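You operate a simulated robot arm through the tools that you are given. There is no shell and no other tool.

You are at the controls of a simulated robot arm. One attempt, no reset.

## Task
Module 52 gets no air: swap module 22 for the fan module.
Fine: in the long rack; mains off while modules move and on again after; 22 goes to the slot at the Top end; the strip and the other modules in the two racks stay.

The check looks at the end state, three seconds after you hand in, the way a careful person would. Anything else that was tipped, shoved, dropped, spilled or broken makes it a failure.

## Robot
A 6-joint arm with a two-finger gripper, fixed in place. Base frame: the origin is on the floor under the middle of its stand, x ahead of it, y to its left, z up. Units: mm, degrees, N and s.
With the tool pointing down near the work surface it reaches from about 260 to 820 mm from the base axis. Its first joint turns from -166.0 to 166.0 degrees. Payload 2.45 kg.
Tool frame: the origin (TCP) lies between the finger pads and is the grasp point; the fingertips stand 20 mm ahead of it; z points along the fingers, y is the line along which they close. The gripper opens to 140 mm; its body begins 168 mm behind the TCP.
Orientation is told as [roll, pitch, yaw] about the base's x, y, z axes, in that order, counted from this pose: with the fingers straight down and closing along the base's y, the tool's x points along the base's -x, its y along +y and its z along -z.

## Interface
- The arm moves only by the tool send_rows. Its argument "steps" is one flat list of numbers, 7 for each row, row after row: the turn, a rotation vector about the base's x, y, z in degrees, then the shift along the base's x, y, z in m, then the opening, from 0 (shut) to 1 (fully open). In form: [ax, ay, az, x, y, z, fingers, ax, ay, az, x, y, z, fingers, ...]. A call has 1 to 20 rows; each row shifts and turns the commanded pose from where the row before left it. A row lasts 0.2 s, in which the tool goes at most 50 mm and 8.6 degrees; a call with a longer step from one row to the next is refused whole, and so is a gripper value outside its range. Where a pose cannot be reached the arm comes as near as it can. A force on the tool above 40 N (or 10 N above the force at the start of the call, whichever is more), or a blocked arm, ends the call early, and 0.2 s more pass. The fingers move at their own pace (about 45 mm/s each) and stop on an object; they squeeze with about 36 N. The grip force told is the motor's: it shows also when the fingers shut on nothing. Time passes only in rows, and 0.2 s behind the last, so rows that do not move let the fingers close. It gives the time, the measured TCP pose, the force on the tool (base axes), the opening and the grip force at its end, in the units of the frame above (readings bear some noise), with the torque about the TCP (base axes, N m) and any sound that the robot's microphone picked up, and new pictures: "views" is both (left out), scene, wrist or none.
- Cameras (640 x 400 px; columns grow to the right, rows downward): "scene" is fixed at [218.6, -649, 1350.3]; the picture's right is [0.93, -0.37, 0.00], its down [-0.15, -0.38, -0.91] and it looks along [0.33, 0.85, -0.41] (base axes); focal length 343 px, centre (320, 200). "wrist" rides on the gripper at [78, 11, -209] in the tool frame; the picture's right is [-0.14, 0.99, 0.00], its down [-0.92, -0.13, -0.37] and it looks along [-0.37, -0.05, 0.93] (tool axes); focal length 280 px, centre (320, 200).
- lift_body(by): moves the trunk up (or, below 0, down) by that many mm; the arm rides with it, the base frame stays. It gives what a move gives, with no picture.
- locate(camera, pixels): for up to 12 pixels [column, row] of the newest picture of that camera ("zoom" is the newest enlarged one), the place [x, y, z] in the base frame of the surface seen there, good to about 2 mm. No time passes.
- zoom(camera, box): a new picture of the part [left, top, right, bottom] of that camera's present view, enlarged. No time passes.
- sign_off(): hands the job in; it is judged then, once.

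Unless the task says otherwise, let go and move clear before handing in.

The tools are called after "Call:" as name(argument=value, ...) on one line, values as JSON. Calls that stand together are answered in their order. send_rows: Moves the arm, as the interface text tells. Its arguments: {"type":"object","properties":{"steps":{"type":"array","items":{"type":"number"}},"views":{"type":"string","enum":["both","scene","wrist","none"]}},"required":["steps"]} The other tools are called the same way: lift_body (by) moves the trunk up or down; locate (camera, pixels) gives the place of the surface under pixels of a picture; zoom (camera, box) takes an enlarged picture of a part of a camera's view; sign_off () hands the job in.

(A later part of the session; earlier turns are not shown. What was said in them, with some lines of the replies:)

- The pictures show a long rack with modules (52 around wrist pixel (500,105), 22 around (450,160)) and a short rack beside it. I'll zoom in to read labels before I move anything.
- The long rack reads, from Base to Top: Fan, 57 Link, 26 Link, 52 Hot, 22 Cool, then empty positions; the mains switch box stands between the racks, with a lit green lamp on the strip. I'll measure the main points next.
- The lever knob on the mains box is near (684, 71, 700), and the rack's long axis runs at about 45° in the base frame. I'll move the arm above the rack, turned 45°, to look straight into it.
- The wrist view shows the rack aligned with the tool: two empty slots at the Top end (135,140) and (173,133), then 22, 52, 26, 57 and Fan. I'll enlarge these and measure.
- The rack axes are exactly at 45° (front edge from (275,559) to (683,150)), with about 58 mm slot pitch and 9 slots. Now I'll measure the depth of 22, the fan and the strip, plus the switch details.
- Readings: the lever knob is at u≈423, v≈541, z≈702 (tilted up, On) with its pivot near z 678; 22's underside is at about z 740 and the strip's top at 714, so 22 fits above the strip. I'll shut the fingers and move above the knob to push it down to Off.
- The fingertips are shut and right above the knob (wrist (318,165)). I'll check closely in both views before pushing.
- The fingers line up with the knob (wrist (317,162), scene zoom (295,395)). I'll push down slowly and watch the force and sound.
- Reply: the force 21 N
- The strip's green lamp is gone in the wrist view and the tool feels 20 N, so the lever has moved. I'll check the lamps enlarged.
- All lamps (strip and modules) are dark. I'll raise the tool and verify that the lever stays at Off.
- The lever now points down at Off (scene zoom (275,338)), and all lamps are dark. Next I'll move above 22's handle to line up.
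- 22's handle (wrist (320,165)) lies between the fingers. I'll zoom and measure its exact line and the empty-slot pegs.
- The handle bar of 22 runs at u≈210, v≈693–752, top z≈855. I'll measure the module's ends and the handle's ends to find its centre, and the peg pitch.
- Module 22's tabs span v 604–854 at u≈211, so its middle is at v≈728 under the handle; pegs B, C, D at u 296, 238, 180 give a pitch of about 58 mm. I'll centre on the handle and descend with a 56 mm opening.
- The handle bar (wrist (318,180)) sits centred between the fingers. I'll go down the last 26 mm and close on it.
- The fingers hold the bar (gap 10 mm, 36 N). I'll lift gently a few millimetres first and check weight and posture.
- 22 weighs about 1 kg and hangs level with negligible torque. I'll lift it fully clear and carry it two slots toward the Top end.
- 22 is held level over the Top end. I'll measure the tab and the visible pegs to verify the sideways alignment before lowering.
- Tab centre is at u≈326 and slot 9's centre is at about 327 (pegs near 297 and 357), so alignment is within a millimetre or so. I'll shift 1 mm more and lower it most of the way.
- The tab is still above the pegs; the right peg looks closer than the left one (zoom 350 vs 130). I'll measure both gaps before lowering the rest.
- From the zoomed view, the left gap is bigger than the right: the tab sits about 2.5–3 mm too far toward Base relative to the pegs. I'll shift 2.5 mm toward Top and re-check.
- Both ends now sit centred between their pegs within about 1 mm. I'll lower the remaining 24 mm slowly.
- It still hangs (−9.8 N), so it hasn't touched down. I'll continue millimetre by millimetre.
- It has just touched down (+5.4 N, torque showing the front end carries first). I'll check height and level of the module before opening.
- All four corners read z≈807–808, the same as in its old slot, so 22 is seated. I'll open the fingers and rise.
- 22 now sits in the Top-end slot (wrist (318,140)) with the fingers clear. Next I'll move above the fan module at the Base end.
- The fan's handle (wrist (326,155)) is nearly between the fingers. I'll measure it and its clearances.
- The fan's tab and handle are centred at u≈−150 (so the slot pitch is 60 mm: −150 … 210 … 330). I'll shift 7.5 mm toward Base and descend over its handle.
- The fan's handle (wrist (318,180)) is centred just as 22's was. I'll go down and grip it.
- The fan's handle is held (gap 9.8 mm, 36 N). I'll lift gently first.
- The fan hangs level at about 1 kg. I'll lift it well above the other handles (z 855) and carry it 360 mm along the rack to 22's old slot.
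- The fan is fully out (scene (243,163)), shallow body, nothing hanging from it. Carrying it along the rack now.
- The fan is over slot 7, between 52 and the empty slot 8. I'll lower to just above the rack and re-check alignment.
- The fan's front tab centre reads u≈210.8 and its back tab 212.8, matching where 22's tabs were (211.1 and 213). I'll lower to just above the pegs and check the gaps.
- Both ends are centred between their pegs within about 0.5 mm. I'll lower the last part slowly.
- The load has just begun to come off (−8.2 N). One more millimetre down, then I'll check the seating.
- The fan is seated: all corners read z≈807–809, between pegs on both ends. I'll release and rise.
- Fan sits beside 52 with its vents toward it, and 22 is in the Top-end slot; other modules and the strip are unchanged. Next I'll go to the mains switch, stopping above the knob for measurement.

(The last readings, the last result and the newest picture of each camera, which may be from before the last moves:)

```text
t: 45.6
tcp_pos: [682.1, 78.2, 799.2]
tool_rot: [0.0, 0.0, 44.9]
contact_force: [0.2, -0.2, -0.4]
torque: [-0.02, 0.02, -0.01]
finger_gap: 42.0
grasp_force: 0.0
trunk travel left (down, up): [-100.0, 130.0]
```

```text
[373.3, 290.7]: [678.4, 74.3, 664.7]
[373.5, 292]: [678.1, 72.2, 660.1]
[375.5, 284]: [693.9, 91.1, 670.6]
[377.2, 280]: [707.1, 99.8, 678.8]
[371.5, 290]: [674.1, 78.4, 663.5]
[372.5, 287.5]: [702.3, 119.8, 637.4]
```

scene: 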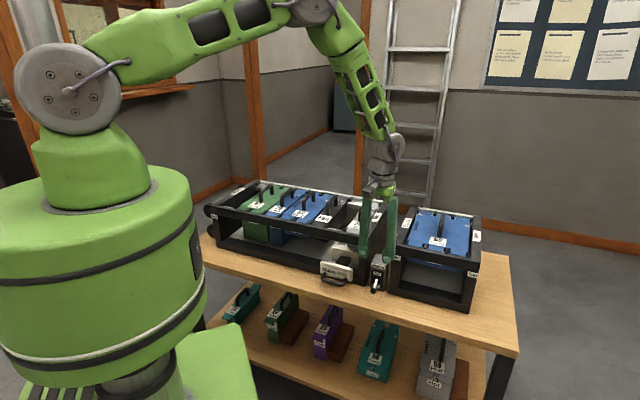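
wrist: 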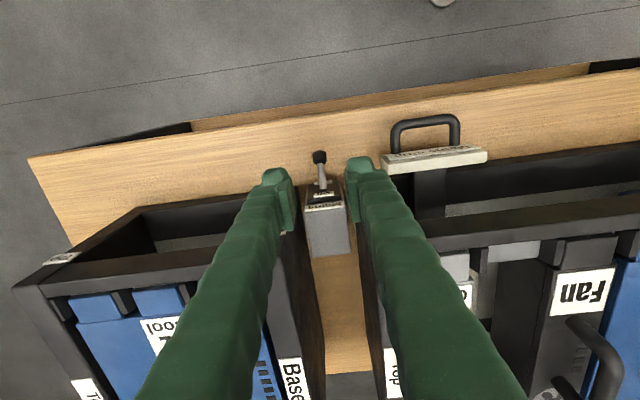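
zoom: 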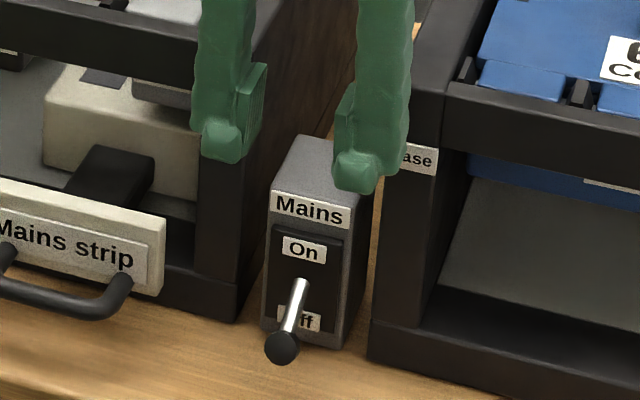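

The knob is at u≈427, v≈537, z≈662 and about 15 mm wide; the fingers straddle it. I'll lower around it, keeping the tips about 18 mm above the table, and close.

Call:
send_rows(steps=[0, 0, 0, 0.0008, -0.0008, -0.03, 0.3, 0, 0, 0, 0, 0, -0.035, 0.3, 0, 0, 0, 0, 0, -0.03, 0.3, 0, 0, 0, 0, 0, -0.02, 0.3, 0, 0, 0, 0, 0, -0.01, 0.3, 0, 0, 0, 0, 0, -0.006, 0.3, 0, 0, 0, 0, 0, 0, 0.3], views="both")

Call:
zoom(camera="wrist", box=[260, 120, 380, 220])

Call:
zoom(camera="scene", box=[340, 230, 420, 300])

```text
t: 47.2
tcp_pos: [681.5, 78.4, 670.2]
tool_rot: [0.1, 0.0, 45.1]
contact_force: [0.2, 0.3, 0.8]
torque: [0.01, 0.0, -0.05]
finger_gap: 42.0
grasp_force: 0.1
trunk travel left (down, up): [-100.0, 130.0]
```

scene: 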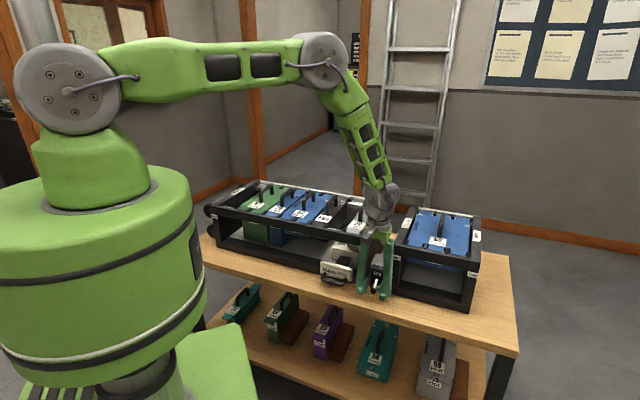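
wrist: 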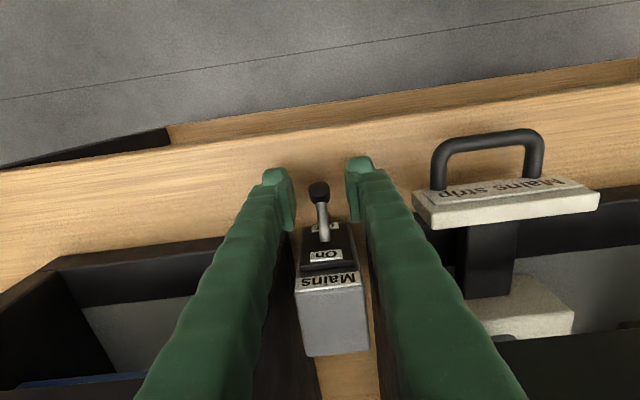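

```text
4.00 times, centred on (320, 170) of wrist
```

zoom: 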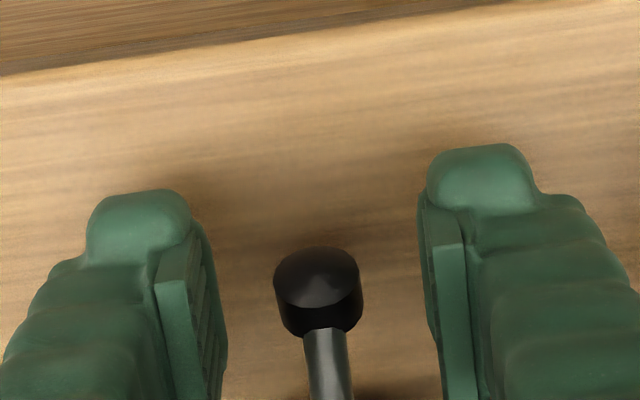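

```text
5.71 times, centred on (380, 265) of scene
```

zoom: 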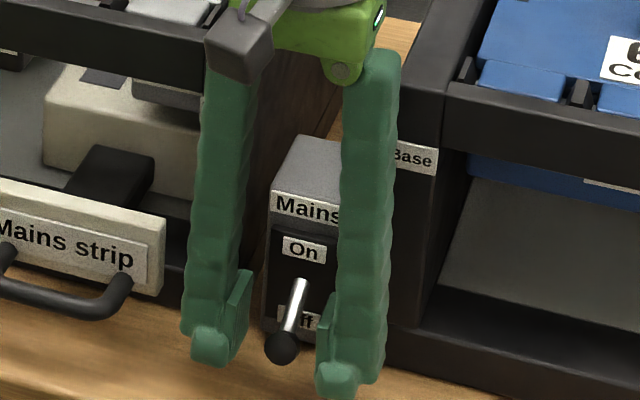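

The knob (wrist zoom (318,290)) is centred between the pads with no contact. I'll close on it.

Call:
send_rows(steps=[0, 0, 0, 0, 0, 0, 0.15, 0, 0, 0, 0, 0, 0, 0, 0, 0, 0, 0, 0, 0, 0, 0, 0, 0, 0, 0, 0, 0], views="wrist")

```text
t: 48.2
tcp_pos: [682.0, 78.0, 668.4]
tool_rot: [0.0, 0.0, 45.0]
contact_force: [3.1, -4.6, -0.3]
torque: [-0.07, -0.04, -0.1]
finger_gap: 16.7
grasp_force: 41.8
trunk travel left (down, up): [-100.0, 130.0]
```

wrist: 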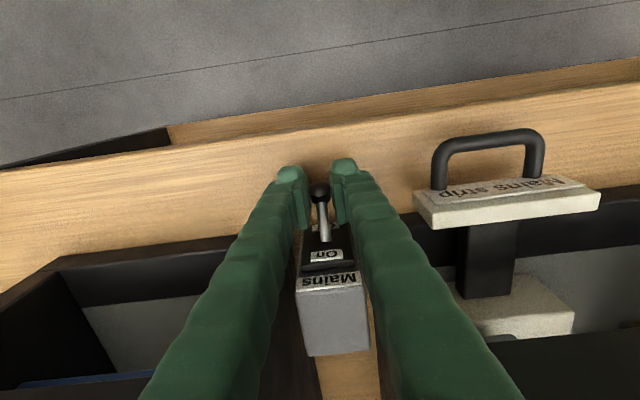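

The knob is pinched (gap 16.7 mm, about 42 N). I'll raise it along the lever's arc in small steps.

Call:
send_rows(steps=[0, 0, 0, -0.001, -0.001, 0.004, 0, 0, 0, 0, -0.0007, -0.0007, 0.004, 0, 0, 0, 0, -0.0004, -0.0004, 0.004, 0, 0, 0, 0, -0.0001, -0.0001, 0.004, 0, 0, 0, 0, 0.0001, 0.0001, 0.004, 0, 0, 0, 0, 0.0004, 0.0004, 0.004, 0, 0, 0, 0, 0.0007, 0.0007, 0.004, 0, 0, 0, 0, 0.001, 0.001, 0.004, 0], views="both")

Call:
zoom(camera="wrist", box=[260, 120, 480, 260])

Call:
zoom(camera="scene", box=[200, 170, 400, 295])

```text
t: 50.0
tcp_pos: [680.4, 77.5, 702.7]
tool_rot: [0.0, -0.1, 45.0]
contact_force: [0.5, 0.5, -0.4]
torque: [0.04, 0.02, 0.0]
finger_gap: 0.0
grasp_force: 29.5
trunk travel left (down, up): [-100.0, 130.0]
```

scene: 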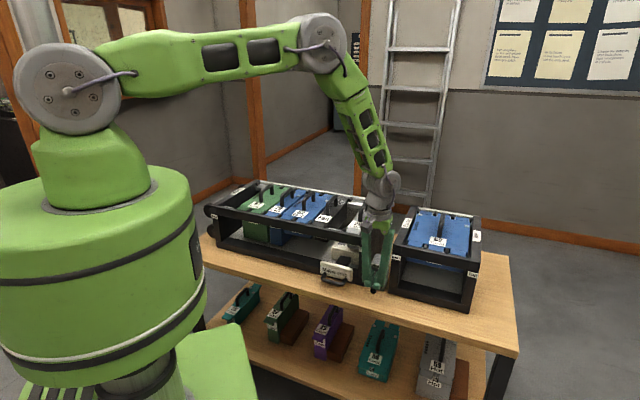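
wrist: 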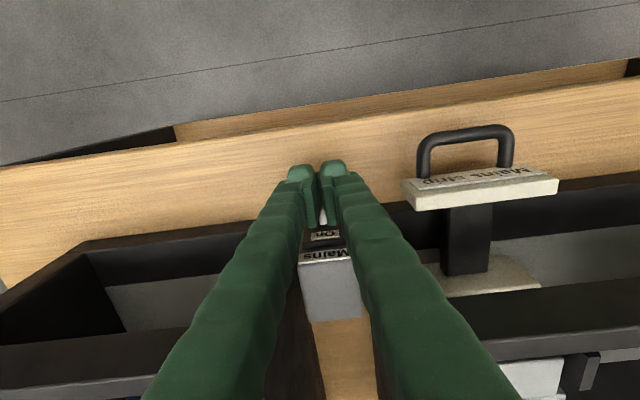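

```text
2.86 times, centred on (370, 190) of wrist
```

zoom: 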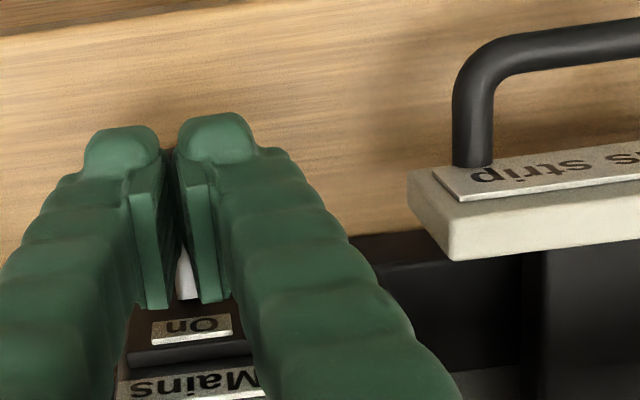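

```text
3.20 times, centred on (300, 232) of scene
```

zoom: 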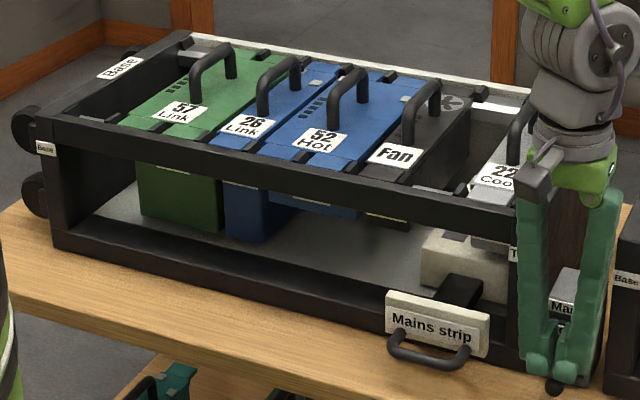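

The fingers slipped off: gap reads 0 and the lever still points to Off (scene zoom (553,385)), nothing else moved. I'll reopen, go a little deeper and 1.5 mm sideways to centre, and grip again.

Call:
send_rows(steps=[0, 0, 0, 0, 0, 0.01, 0.15, 0, 0, 0, 0.001, -0.001, 0, 0.3, 0, 0, 0, 0, 0, 0, 0.3, 0, 0, 0, 0, 0, -0.02, 0.3, 0, 0, 0, 0, 0, -0.015, 0.3, 0, 0, 0, 0, 0, -0.01, 0.3, 0, 0, 0, 0, 0, -0.007, 0.3, 0, 0, 0, 0, 0, 0, 0.3], views="both")

Call:
zoom(camera="wrist", box=[260, 120, 380, 220])

Call:
zoom(camera="scene", box=[340, 240, 420, 310])

```text
t: 51.8
tcp_pos: [683.5, 77.2, 659.7]
tool_rot: [-0.1, 0.1, 44.9]
contact_force: [-0.3, 0.4, 0.3]
torque: [0.01, 0.01, -0.02]
finger_gap: 41.9
grasp_force: 0.0
trunk travel left (down, up): [-100.0, 130.0]
```

scene: 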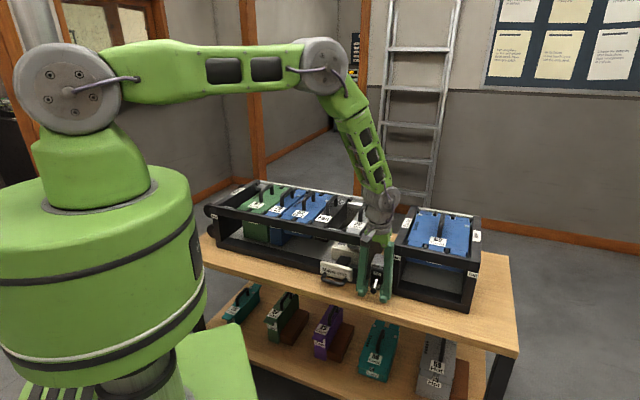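
wrist: 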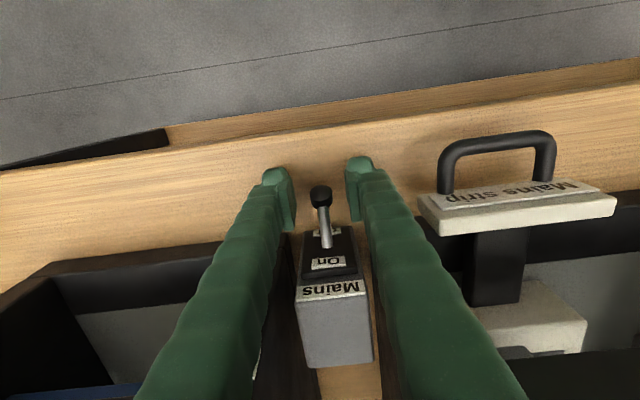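

```text
4.00 times, centred on (320, 170) of wrist
```

zoom: 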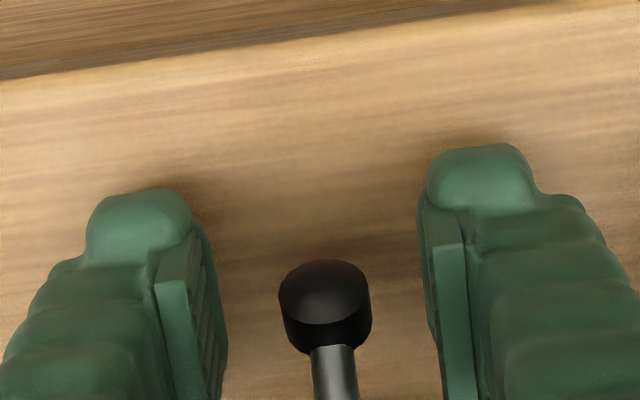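

```text
5.71 times, centred on (380, 275) of scene
```

zoom: 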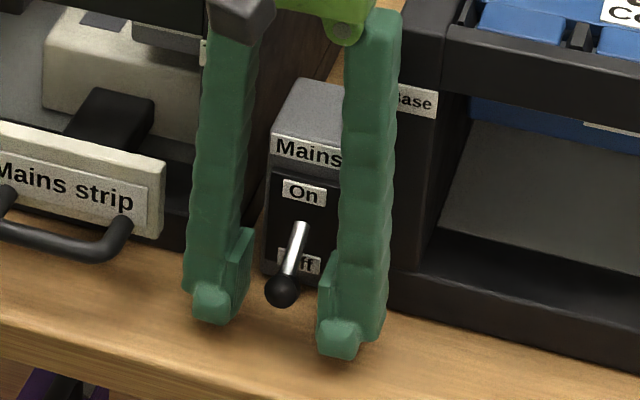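

The knob now sits at the middle height of the pads. I'll close and lift just 4 mm first, reading the force.

Call:
send_rows(steps=[0, 0, 0, 0, 0, 0, 0.15, 0, 0, 0, 0, 0, 0, 0, 0, 0, 0, 0, 0, 0, 0, 0, 0, 0, 0, 0, 0, 0, 0, 0, 0, 0, 0, 0, 0, 0, 0, 0, -0.0007, -0.0007, 0.002, 0, 0, 0, 0, -0.0007, -0.0007, 0.002, 0], views="wrist")

Call:
zoom(camera="wrist", box=[260, 120, 380, 260])

```text
t: 53.4
tcp_pos: [680.1, 76.9, 661.4]
tool_rot: [0.2, 0.1, 45.0]
contact_force: [1.6, 13.0, -22.0]
torque: [-0.67, 0.66, 0.03]
finger_gap: 14.7
grasp_force: 40.5
trunk travel left (down, up): [-100.0, 130.0]
```

wrist: 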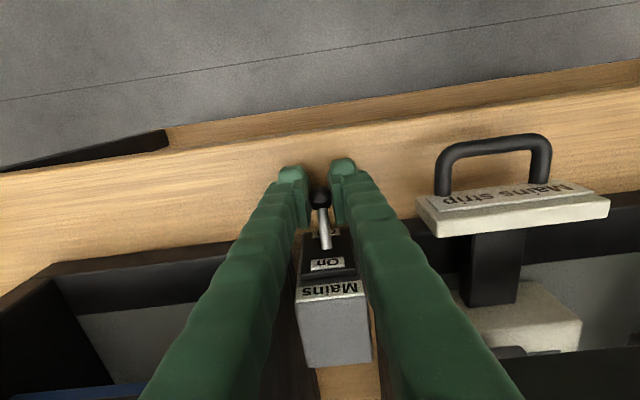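

```text
2.86 times, centred on (320, 190) of wrist
```

zoom: 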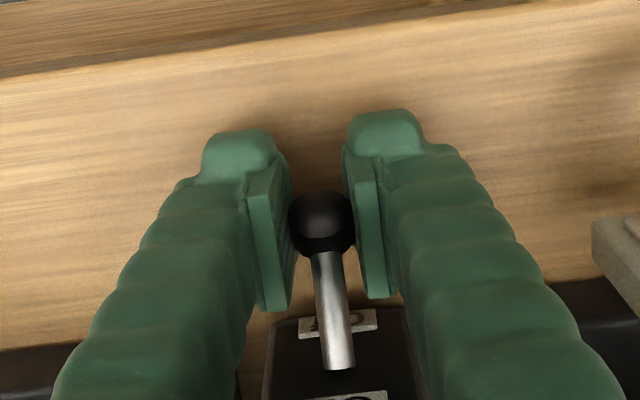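

The grip holds now (gap 14.7 mm, 22 N pulling up) and the lever resists. I'll ease the outward pull slightly and keep raising in small steps.

Call:
send_rows(steps=[0, 0, 0, 0.0005, 0.0005, 0.001, 0, 0, 0, 0, 0, 0, 0.002, 0, 0, 0, 0, 0, 0, 0.002, 0], views="wrist")

Call:
zoom(camera="wrist", box=[260, 120, 380, 260])

```text
t: 54.2
tcp_pos: [678.9, 75.6, 667.0]
tool_rot: [0.2, 0.3, 45.0]
contact_force: [-8.7, -6.6, -33.3]
torque: [-0.86, 0.83, 0.0]
finger_gap: 15.8
grasp_force: 41.4
trunk travel left (down, up): [-100.0, 130.0]
```

wrist: 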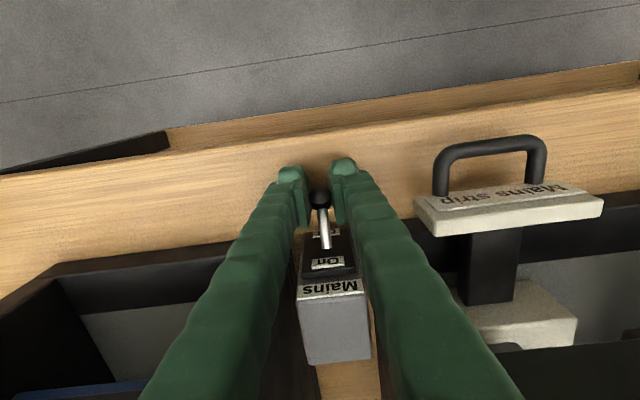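

```text
2.86 times, centred on (320, 190) of wrist
```

zoom: 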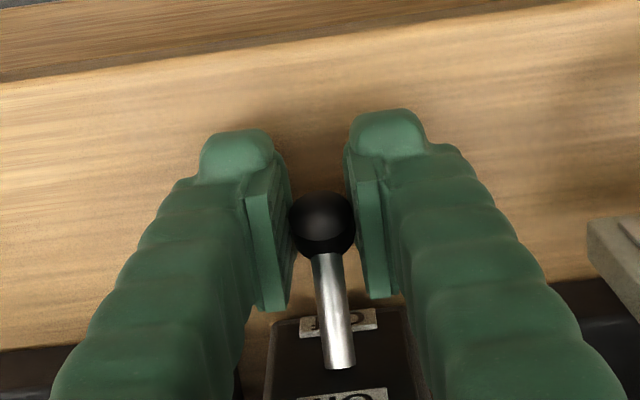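

The pull is 33 N now; I need to know whether the knob is rising or slipping, so I'll measure it.

Call:
locate(camera="zoom", pixels=[[320, 210], [322, 225], [330, 300], [338, 360], [300, 225], [345, 225]])

Call:
zoom(camera="scene", box=[345, 250, 405, 305])

```text
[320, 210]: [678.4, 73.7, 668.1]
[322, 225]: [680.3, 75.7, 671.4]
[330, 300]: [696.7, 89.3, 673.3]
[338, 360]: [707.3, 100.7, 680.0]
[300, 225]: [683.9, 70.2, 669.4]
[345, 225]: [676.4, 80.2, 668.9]
```

```text
7.27 times, centred on (375, 278) of scene
```

zoom: 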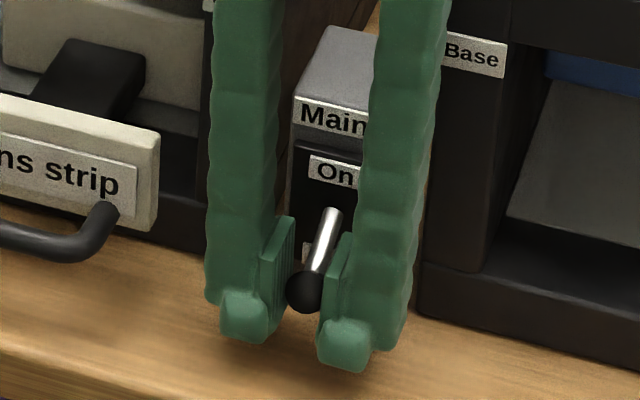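

The knob rose about 3 mm but slid in the pads, and part of my pull pushed into the pivot. I'll re-grip at mid-pad and pull purely along the lever's arc (outward and up).

Call:
send_rows(steps=[0, 0, 0, 0, 0, -0.005, 0, 0, 0, 0, 0.0009, 0.0009, -0.002, 0.2, 0, 0, 0, 0, 0, -0.004, 0.2, 0, 0, 0, 0, 0, 0, 0.2, 0, 0, 0, 0, 0, 0, 0, 0, 0, 0, 0, 0, 0, 0, 0, 0, 0, 0, 0, 0, 0, 0, 0, 0, 0, 0, 0, 0], views="wrist")

Call:
zoom(camera="wrist", box=[260, 120, 380, 260])

```text
t: 56.0
tcp_pos: [682.8, 77.4, 658.2]
tool_rot: [0.0, -0.1, 45.0]
contact_force: [-2.9, 10.7, 1.6]
torque: [-0.05, 0.04, 0.03]
finger_gap: 13.3
grasp_force: 39.5
trunk travel left (down, up): [-100.0, 130.0]
```

wrist: 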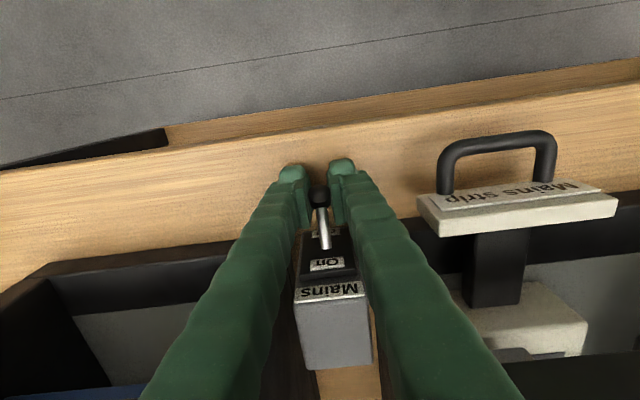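

```text
2.86 times, centred on (320, 190) of wrist
```

zoom: 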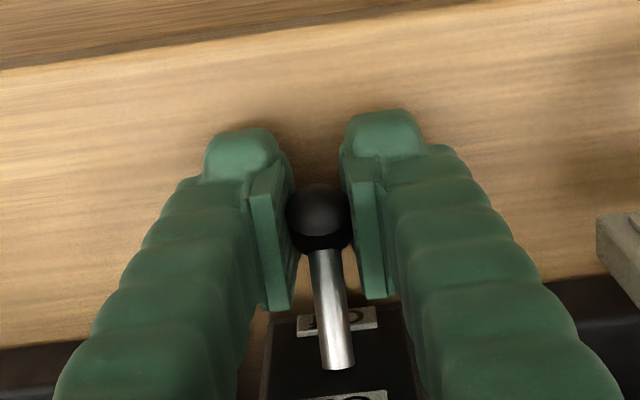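

Gripped again with the knob a little above mid-pad. Now I'll pull along the arc in small steps with a slight sideways correction.

Call:
send_rows(steps=[0, 0, 0, -0.0009, 0.0001, 0.0014, 0, 0, 0, 0, -0.0004, -0.0004, 0.0014, 0, 0, 0, 0, -0.0004, -0.0004, 0.0014, 0], views="none")

```text
t: 56.8
tcp_pos: [681.3, 77.0, 661.0]
tool_rot: [0.1, 0.0, 45.0]
contact_force: [6.6, 12.3, -20.2]
torque: [-0.69, 0.68, -0.02]
finger_gap: 13.1
grasp_force: 39.9
trunk travel left (down, up): [-100.0, 130.0]
```

Call:
send_rows(steps=[0, 0, 0, -0.0001, -0.0001, 0.0014, 0, 0, 0, 0, -0.0001, -0.0001, 0.0012, 0], views="wrist")

Call:
zoom(camera="wrist", box=[260, 120, 380, 260])

Call:
locate(camera="zoom", pixels=[[320, 210], [322, 225], [330, 300], [338, 360], [300, 225], [345, 225]])

```text
t: 57.4
tcp_pos: [680.1, 75.4, 662.7]
tool_rot: [0.1, 0.2, 45.0]
contact_force: [3.2, 9.0, -21.0]
torque: [-0.7, 0.66, -0.03]
finger_gap: 13.5
grasp_force: 40.1
trunk travel left (down, up): [-100.0, 130.0]
```

wrist: 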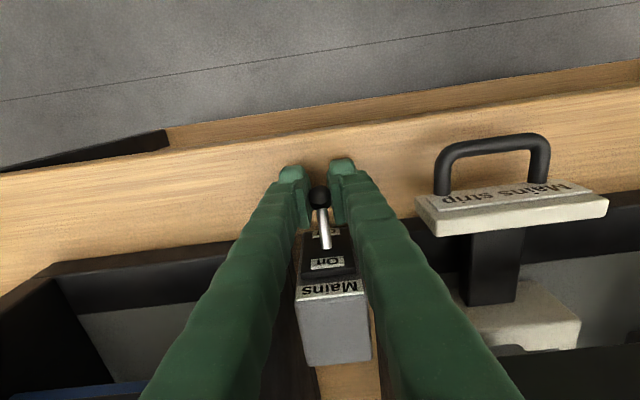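

```text
2.86 times, centred on (320, 190) of wrist
```

zoom: 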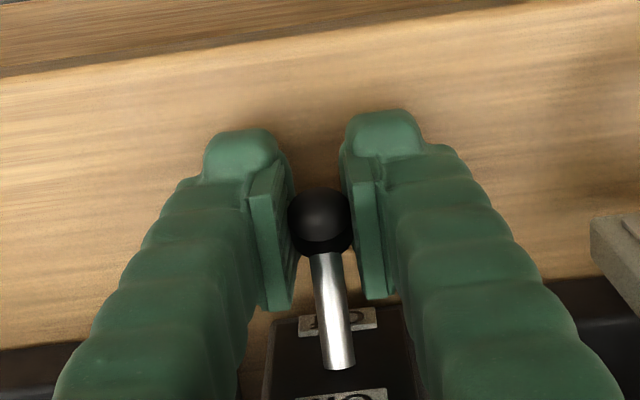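

```text
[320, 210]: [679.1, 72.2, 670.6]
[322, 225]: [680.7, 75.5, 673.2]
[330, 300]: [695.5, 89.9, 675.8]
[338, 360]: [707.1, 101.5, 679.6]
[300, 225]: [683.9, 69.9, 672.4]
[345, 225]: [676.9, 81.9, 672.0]
```

The knob's top is now at z≈673 (from 668.7), rising with the tool without slipping at a steady ~21 N. I'll keep following the arc.

Call:
send_rows(steps=[0, 0, 0, -0.0003, -0.0003, 0.0018, 0, 0, 0, 0, -0.0003, -0.0003, 0.0018, 0, 0, 0, 0, -0.0002, -0.0002, 0.0018, 0], views="wrist")

Call:
zoom(camera="wrist", box=[260, 120, 380, 260])

Call:
locate(camera="zoom", pixels=[[320, 210], [322, 225], [330, 300], [338, 360]])

```text
t: 58.2
tcp_pos: [679.5, 75.0, 666.9]
tool_rot: [0.1, 0.1, 45.0]
contact_force: [0.7, 2.1, -29.6]
torque: [-0.89, 0.87, -0.03]
finger_gap: 13.4
grasp_force: 39.6
trunk travel left (down, up): [-100.0, 130.0]
```

wrist: 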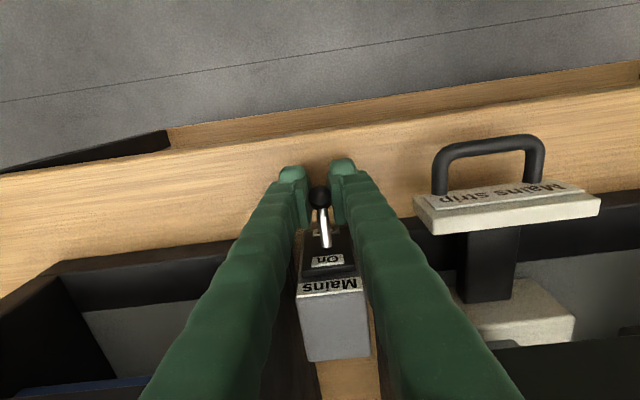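

```text
2.86 times, centred on (320, 190) of wrist
```

zoom: 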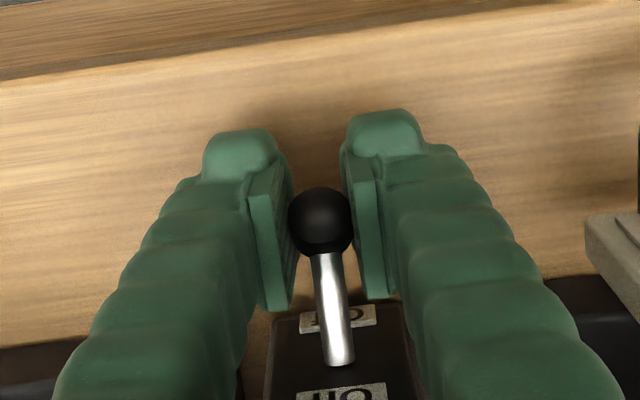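

```text
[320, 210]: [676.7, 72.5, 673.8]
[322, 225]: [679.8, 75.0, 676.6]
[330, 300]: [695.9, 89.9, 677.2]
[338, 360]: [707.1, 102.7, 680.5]
```

The lever has come up to about −11°, still gripped, pull 30 N. Continuing toward the middle.

Call:
send_rows(steps=[0, 0, 0, -0.0002, -0.0002, 0.0015, 0, 0, 0, 0, -0.0001, -0.0001, 0.0015, 0], views="wrist")

Call:
zoom(camera="wrist", box=[260, 120, 380, 260])

Call:
locate(camera="zoom", pixels=[[320, 210], [322, 225], [330, 300], [338, 360]])

```text
t: 58.8
tcp_pos: [678.8, 74.2, 670.4]
tool_rot: [0.2, 0.3, 44.9]
contact_force: [-1.8, -2.4, -32.3]
torque: [-0.95, 0.96, -0.01]
finger_gap: 13.8
grasp_force: 40.3
trunk travel left (down, up): [-100.0, 130.0]
```

wrist: 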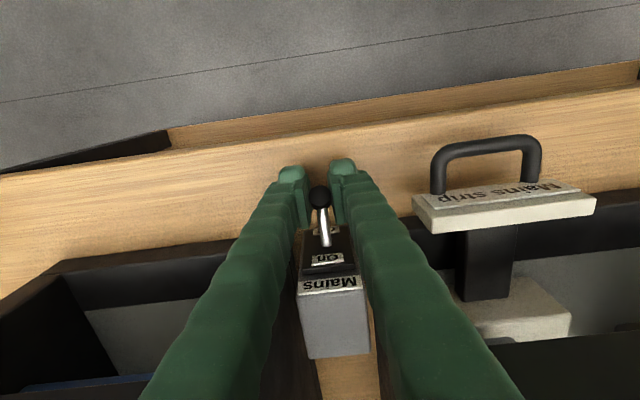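

```text
2.86 times, centred on (320, 190) of wrist
```

zoom: 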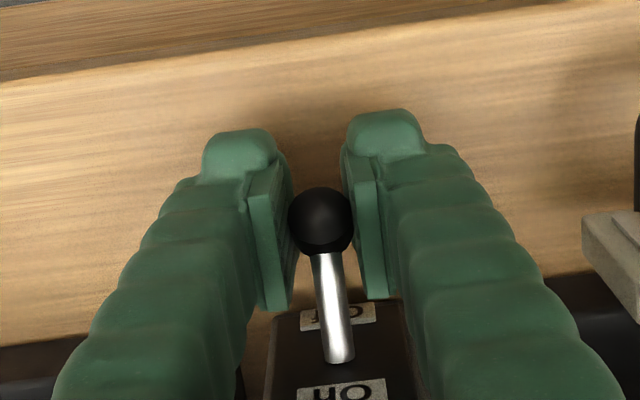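

```text
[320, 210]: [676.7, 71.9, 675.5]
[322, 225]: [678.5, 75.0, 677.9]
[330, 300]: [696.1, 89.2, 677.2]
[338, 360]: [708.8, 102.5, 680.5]
```

The knob's top is at about 678 and the lever near −9°, with the pull at 32 N and only a slight slide in the pads. I'll keep going a few more small steps.

Call:
send_rows(steps=[0, 0, 0, 0, 0, 0.0015, 0, 0, 0, 0, 0, 0, 0.0015, 0, 0, 0, 0, 0, 0, 0.0015, 0], views="wrist")

Call:
zoom(camera="wrist", box=[260, 120, 380, 260])

Call:
locate(camera="zoom", pixels=[[320, 210], [322, 225], [330, 300], [338, 360]])

```text
t: 59.6
tcp_pos: [679.4, 75.5, 674.2]
tool_rot: [0.0, 0.2, 45.1]
contact_force: [-4.2, -11.3, -31.7]
torque: [-0.93, 0.86, 0.02]
finger_gap: 14.6
grasp_force: 40.6
trunk travel left (down, up): [-100.0, 130.0]
```

wrist: 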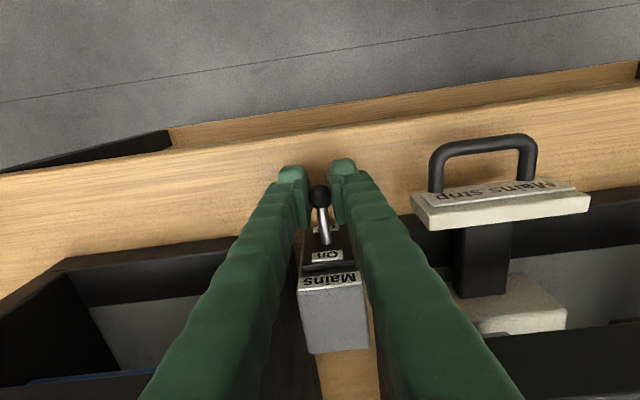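

```text
2.86 times, centred on (320, 190) of wrist
```

zoom: 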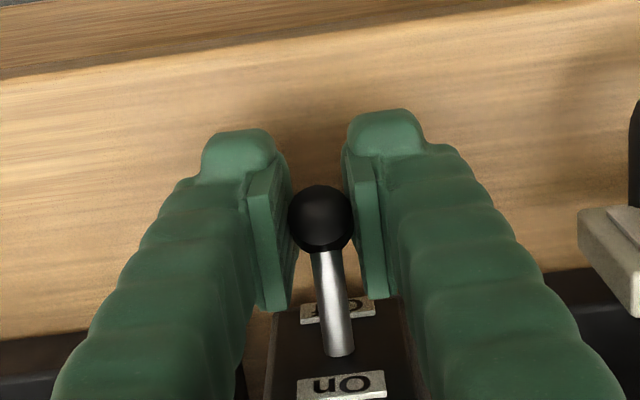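

```text
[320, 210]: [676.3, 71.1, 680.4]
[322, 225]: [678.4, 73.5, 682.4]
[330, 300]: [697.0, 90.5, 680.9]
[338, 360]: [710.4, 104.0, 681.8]
```

The lever is almost horizontal now (knob top z≈682) and still gripped. I'll ease outward 1 mm and continue up past the middle.

Call:
send_rows(steps=[0, 0, 0, -0.0006, -0.0006, 0.0015, 0, 0, 0, 0, -0.0002, -0.0002, 0.0015, 0, 0, 0, 0, 0, 0, 0.0015, 0], views="wrist")

Call:
zoom(camera="wrist", box=[260, 120, 480, 260])

Call:
locate(camera="wrist", pixels=[[320, 194], [320.5, 200], [323, 225], [326, 245]])

```text
t: 60.4
tcp_pos: [679.2, 75.2, 680.0]
tool_rot: [0.1, 0.0, 45.1]
contact_force: [-3.8, -3.5, -31.0]
torque: [-0.92, 0.88, -0.01]
finger_gap: 14.7
grasp_force: 40.8
trunk travel left (down, up): [-100.0, 130.0]
```

wrist: 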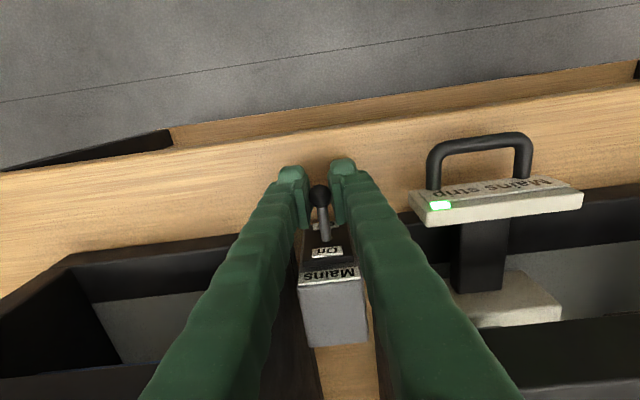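

```text
2.86 times, centred on (370, 190) of wrist
```

zoom: 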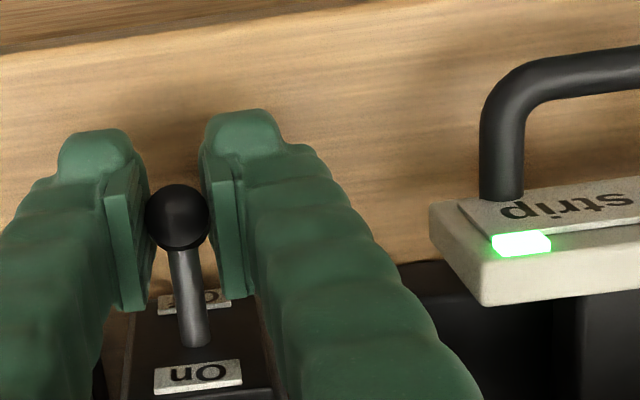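

```text
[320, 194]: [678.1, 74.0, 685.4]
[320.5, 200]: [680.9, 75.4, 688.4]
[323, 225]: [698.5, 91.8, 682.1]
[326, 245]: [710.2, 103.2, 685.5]
```

The strip's lamp is green again, so the lever has passed the middle. I'll continue guiding it up to its On stop.

Call:
send_rows(steps=[0, 0, 0, 0, 0, 0.0018, 0, 0, 0, 0, 0.0001, 0.0001, 0.0018, 0, 0, 0, 0, 0.0001, 0.0001, 0.0018, 0, 0, 0, 0, 0.0002, 0.0002, 0.0018, 0], views="wrist")

Call:
zoom(camera="wrist", box=[260, 120, 480, 260])

Call:
locate(camera="wrist", pixels=[[320, 194], [320.5, 200], [323, 225], [326, 245]])

```text
t: 61.4
tcp_pos: [679.2, 74.8, 687.3]
tool_rot: [0.1, 0.0, 45.1]
contact_force: [-1.8, 1.4, -31.8]
torque: [-0.9, 0.95, 0.0]
finger_gap: 15.0
grasp_force: 41.3
trunk travel left (down, up): [-100.0, 130.0]
```

wrist: 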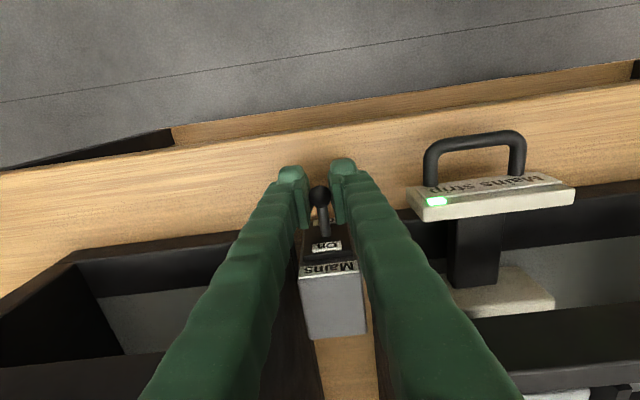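

```text
2.86 times, centred on (370, 190) of wrist
```

zoom: 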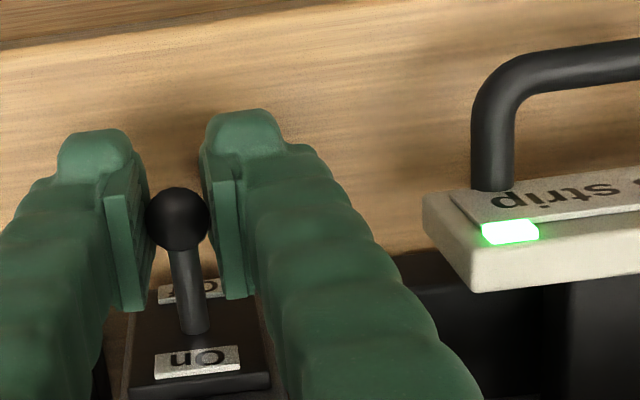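

```text
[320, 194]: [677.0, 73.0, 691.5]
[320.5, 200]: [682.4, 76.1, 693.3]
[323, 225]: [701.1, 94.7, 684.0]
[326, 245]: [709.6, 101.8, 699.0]
```

The knob rises steadily (top z≈693), friction-like at ~31 N. I'll continue to the On position (originally about z 702).

Call:
send_rows(steps=[0, 0, 0, 0.0002, 0.0002, 0.0018, 0, 0, 0, 0, 0.0003, 0.0003, 0.0018, 0, 0, 0, 0, 0.0004, 0.0004, 0.0018, 0, 0, 0, 0, 0.0004, 0.0004, 0.0018, 0], views="wrist")

Call:
zoom(camera="wrist", box=[260, 120, 480, 260])

Call:
locate(camera="wrist", pixels=[[320, 194], [320.5, 200], [323, 225], [326, 245]])

```text
t: 62.4
tcp_pos: [679.8, 76.0, 694.4]
tool_rot: [0.1, 0.1, 44.9]
contact_force: [-2.7, 1.7, -34.9]
torque: [-0.96, 0.98, 0.0]
finger_gap: 14.1
grasp_force: 40.7
trunk travel left (down, up): [-100.0, 130.0]
```

wrist: 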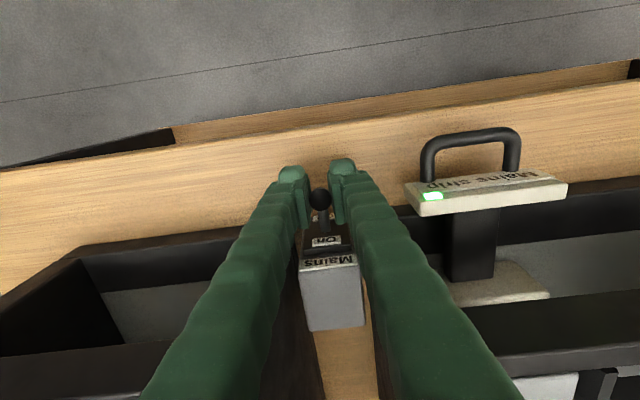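

```text
2.86 times, centred on (370, 190) of wrist
```

zoom: 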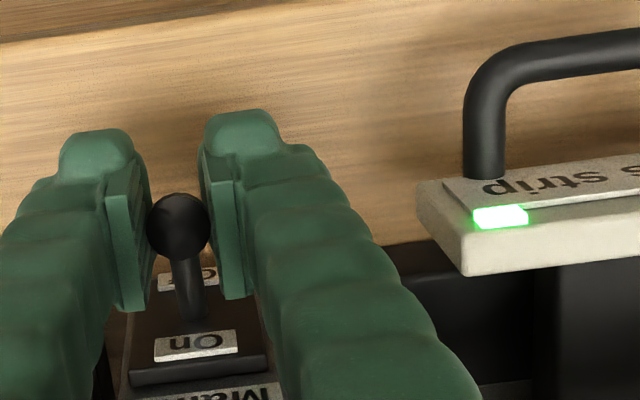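

```text
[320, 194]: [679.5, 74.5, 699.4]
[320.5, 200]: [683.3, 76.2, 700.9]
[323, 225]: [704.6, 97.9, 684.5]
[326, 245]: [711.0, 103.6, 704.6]
```

Call:
send_rows(steps=[0, 0, 0, 0.0005, 0.0005, 0.0015, 0, 0, 0, 0, 0.0005, 0.0005, 0.0015, 0, 0, 0, 0, 0.0005, 0.0005, 0.0015, 0], views="wrist")

Call:
locate(camera="wrist", pixels=[[320, 194], [320.5, 200], [320, 204], [323, 222]])

Call:
zoom(camera="wrist", box=[260, 120, 480, 260])

```text
t: 63.1
tcp_pos: [682.5, 76.2, 696.5]
tool_rot: [0.1, 0.2, 45.0]
contact_force: [8.7, 1.5, -21.8]
torque: [-0.06, -0.11, 0.07]
finger_gap: 14.1
grasp_force: 40.5
trunk travel left (down, up): [-100.0, 130.0]
stopped in row 3: the force on the tool passed its limit at 46 N (the readings are from after the stop); the commanded pose is now the measured one
```

wrist: 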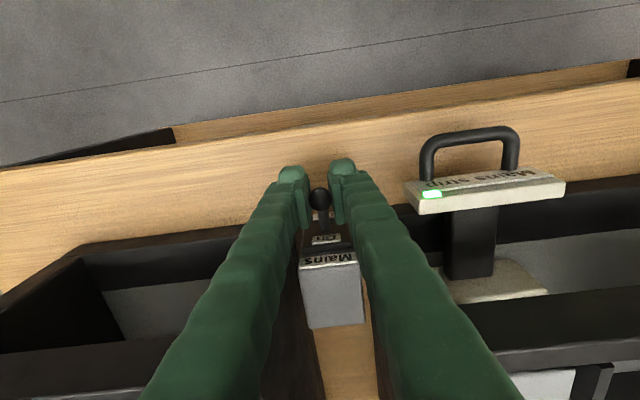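

```text
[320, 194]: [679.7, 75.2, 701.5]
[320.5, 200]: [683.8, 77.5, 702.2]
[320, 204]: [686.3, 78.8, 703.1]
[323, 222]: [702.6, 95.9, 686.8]
```

```text
2.86 times, centred on (370, 190) of wrist
```

zoom: 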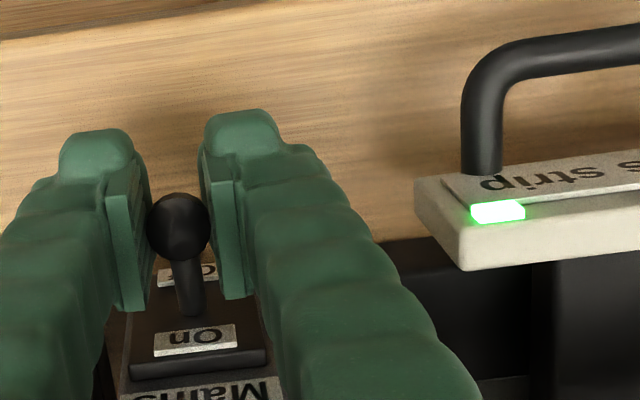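

The lever hit its On stop (46 N, knob top z≈702.5 as at the start), and the lamp is green. I'll open the fingers and rise straight up.

Call:
send_rows(steps=[0, 0, 0, 0, 0, 0, 0.15, 0, 0, 0, 0, 0, 0, 0.3, 0, 0, 0, 0, 0, 0, 0.3, 0, 0, 0, 0, 0, 0, 0.3, 0, 0, 0, 0, 0, 0.02, 0.3, 0, 0, 0, 0, 0, 0.04, 0.3, 0, 0, 0, 0, 0, 0.045, 0.3, 0, 0, 0, 0, 0, 0.045, 0.3, 0, 0, 0, 0, 0, 0.045, 0.3, 0, 0, 0, 0, 0, 0.045, 0.3, 0, 0, 0, 0, 0, 0.045, 0.3, 0, 0, 0, 0, 0, 0.045, 0.3, 0, 0, 0, 0, 0, 0, 0.3], views="both")

Call:
zoom(camera="scene", box=[200, 170, 400, 295])

Call:
zoom(camera="scene", box=[345, 235, 425, 300])

```text
t: 66.0
tcp_pos: [679.6, 74.5, 1027.9]
tool_rot: [0.2, 0.2, 45.0]
contact_force: [0.6, 0.5, -0.2]
torque: [-0.02, 0.02, 0.0]
finger_gap: 42.0
grasp_force: 0.0
trunk travel left (down, up): [-100.0, 130.0]
```

scene: 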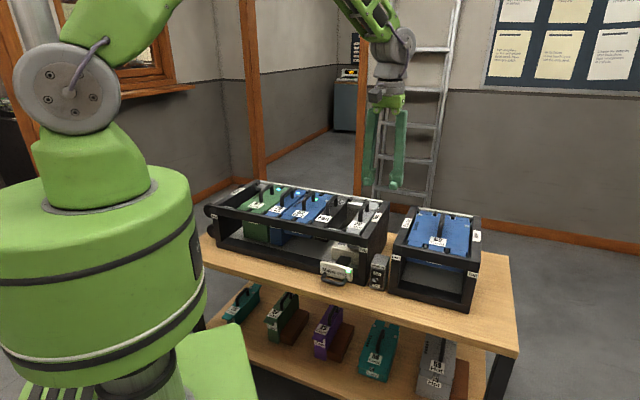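
wrist: 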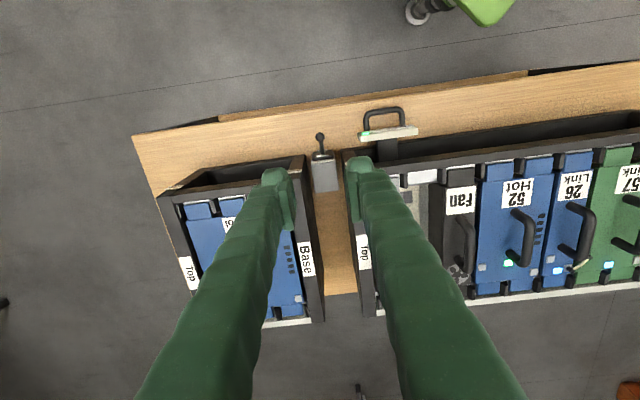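

```text
3.20 times, centred on (300, 232) of scene
```

zoom: 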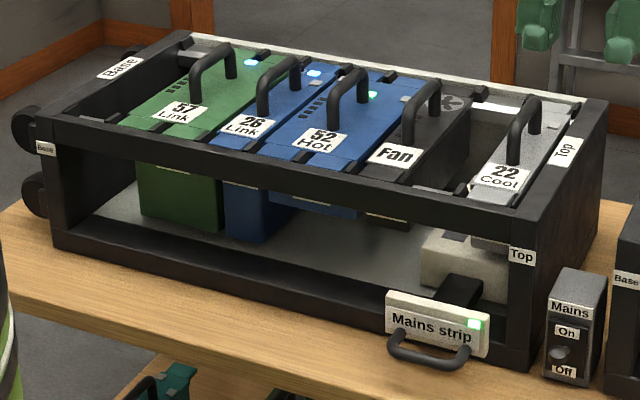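

```text
6.15 times, centred on (385, 268) of scene
```

zoom: 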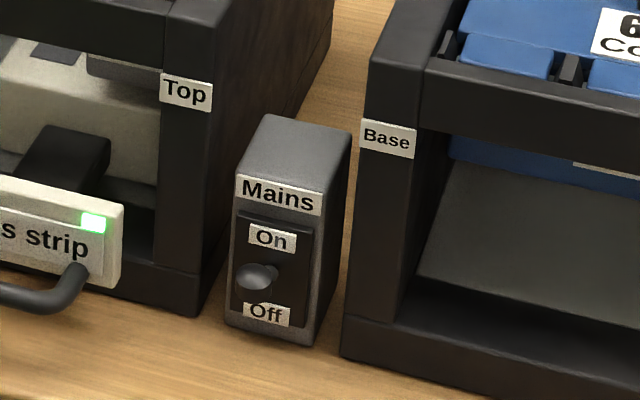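

Now 52's lamp is green instead of red, the strip lamp is on and the lever points to On. I'll do a last check that the mains box and modules haven't shifted.

Call:
locate(camera="scene", pixels=[[377.2, 273.9], [376, 285.8], [379, 257], [388, 256], [335, 285], [353, 277], [350, 271], [262, 189], [308, 195], [241, 310]])

Call:
zoom(camera="wrist", box=[340, 100, 640, 310])

Call:
zoom(camera="scene", box=[200, 270, 520, 400])

```text
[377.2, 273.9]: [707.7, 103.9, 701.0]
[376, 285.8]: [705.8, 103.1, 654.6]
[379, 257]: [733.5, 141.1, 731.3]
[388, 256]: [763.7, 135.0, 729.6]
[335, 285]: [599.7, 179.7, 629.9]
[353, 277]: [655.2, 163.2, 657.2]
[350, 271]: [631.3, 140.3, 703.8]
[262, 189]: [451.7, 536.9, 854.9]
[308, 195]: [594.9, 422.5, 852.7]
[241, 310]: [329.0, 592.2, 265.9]
```

```text
1.90 times, centred on (490, 205) of wrist
```

zoom: 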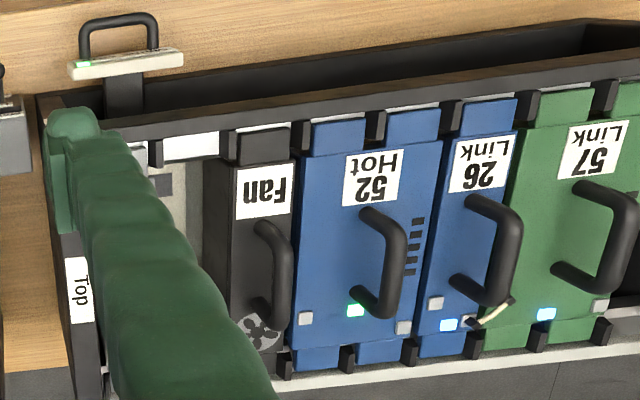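

```text
2.00 times, centred on (360, 335) of scene
```

zoom: 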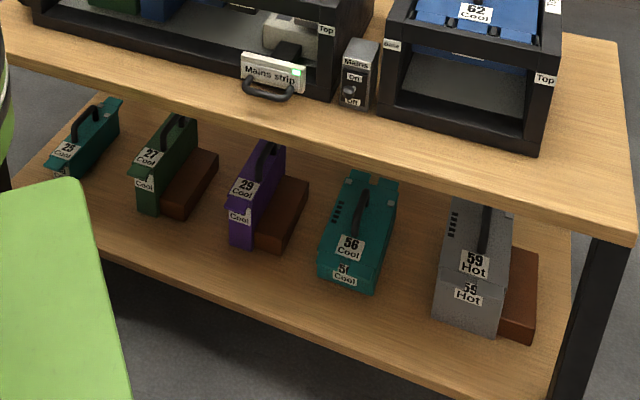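

All checked points (mains box, strip, 57, 52) match their starting coordinates within noise. The fan sits beside 52, whose lamp is green, 22 is in the Top-end slot, and the link cable is intact. The arm is clear, so I'm handing in.

Call:
sign_off()

```text
The job is handed in.
```

The fan module now sits next to module 52 in 22's old slot, and 22 is in the slot at the Top end of the long rack. With mains back on, 52's lamp is green instead of red.

- **Mains:** I switched it off before moving either module and on again afterwards. The lever is at its On stop and the strip lamp is green. The lever was stiff going back on: my first grip slipped off the knob before a second one raised it.
- **Seating:** both modules rest between their pegs at the same height 22 had in its old slot.
- **Everything else:** the mains box, the strip and modules 57 and 52 measured where they started. In the last pictures 26, 62 and the modules on the lower shelf look undisturbed, and the link cable between 57 and 26 is still plugged in.

The gripper was empty and clear of the racks when I handed in.
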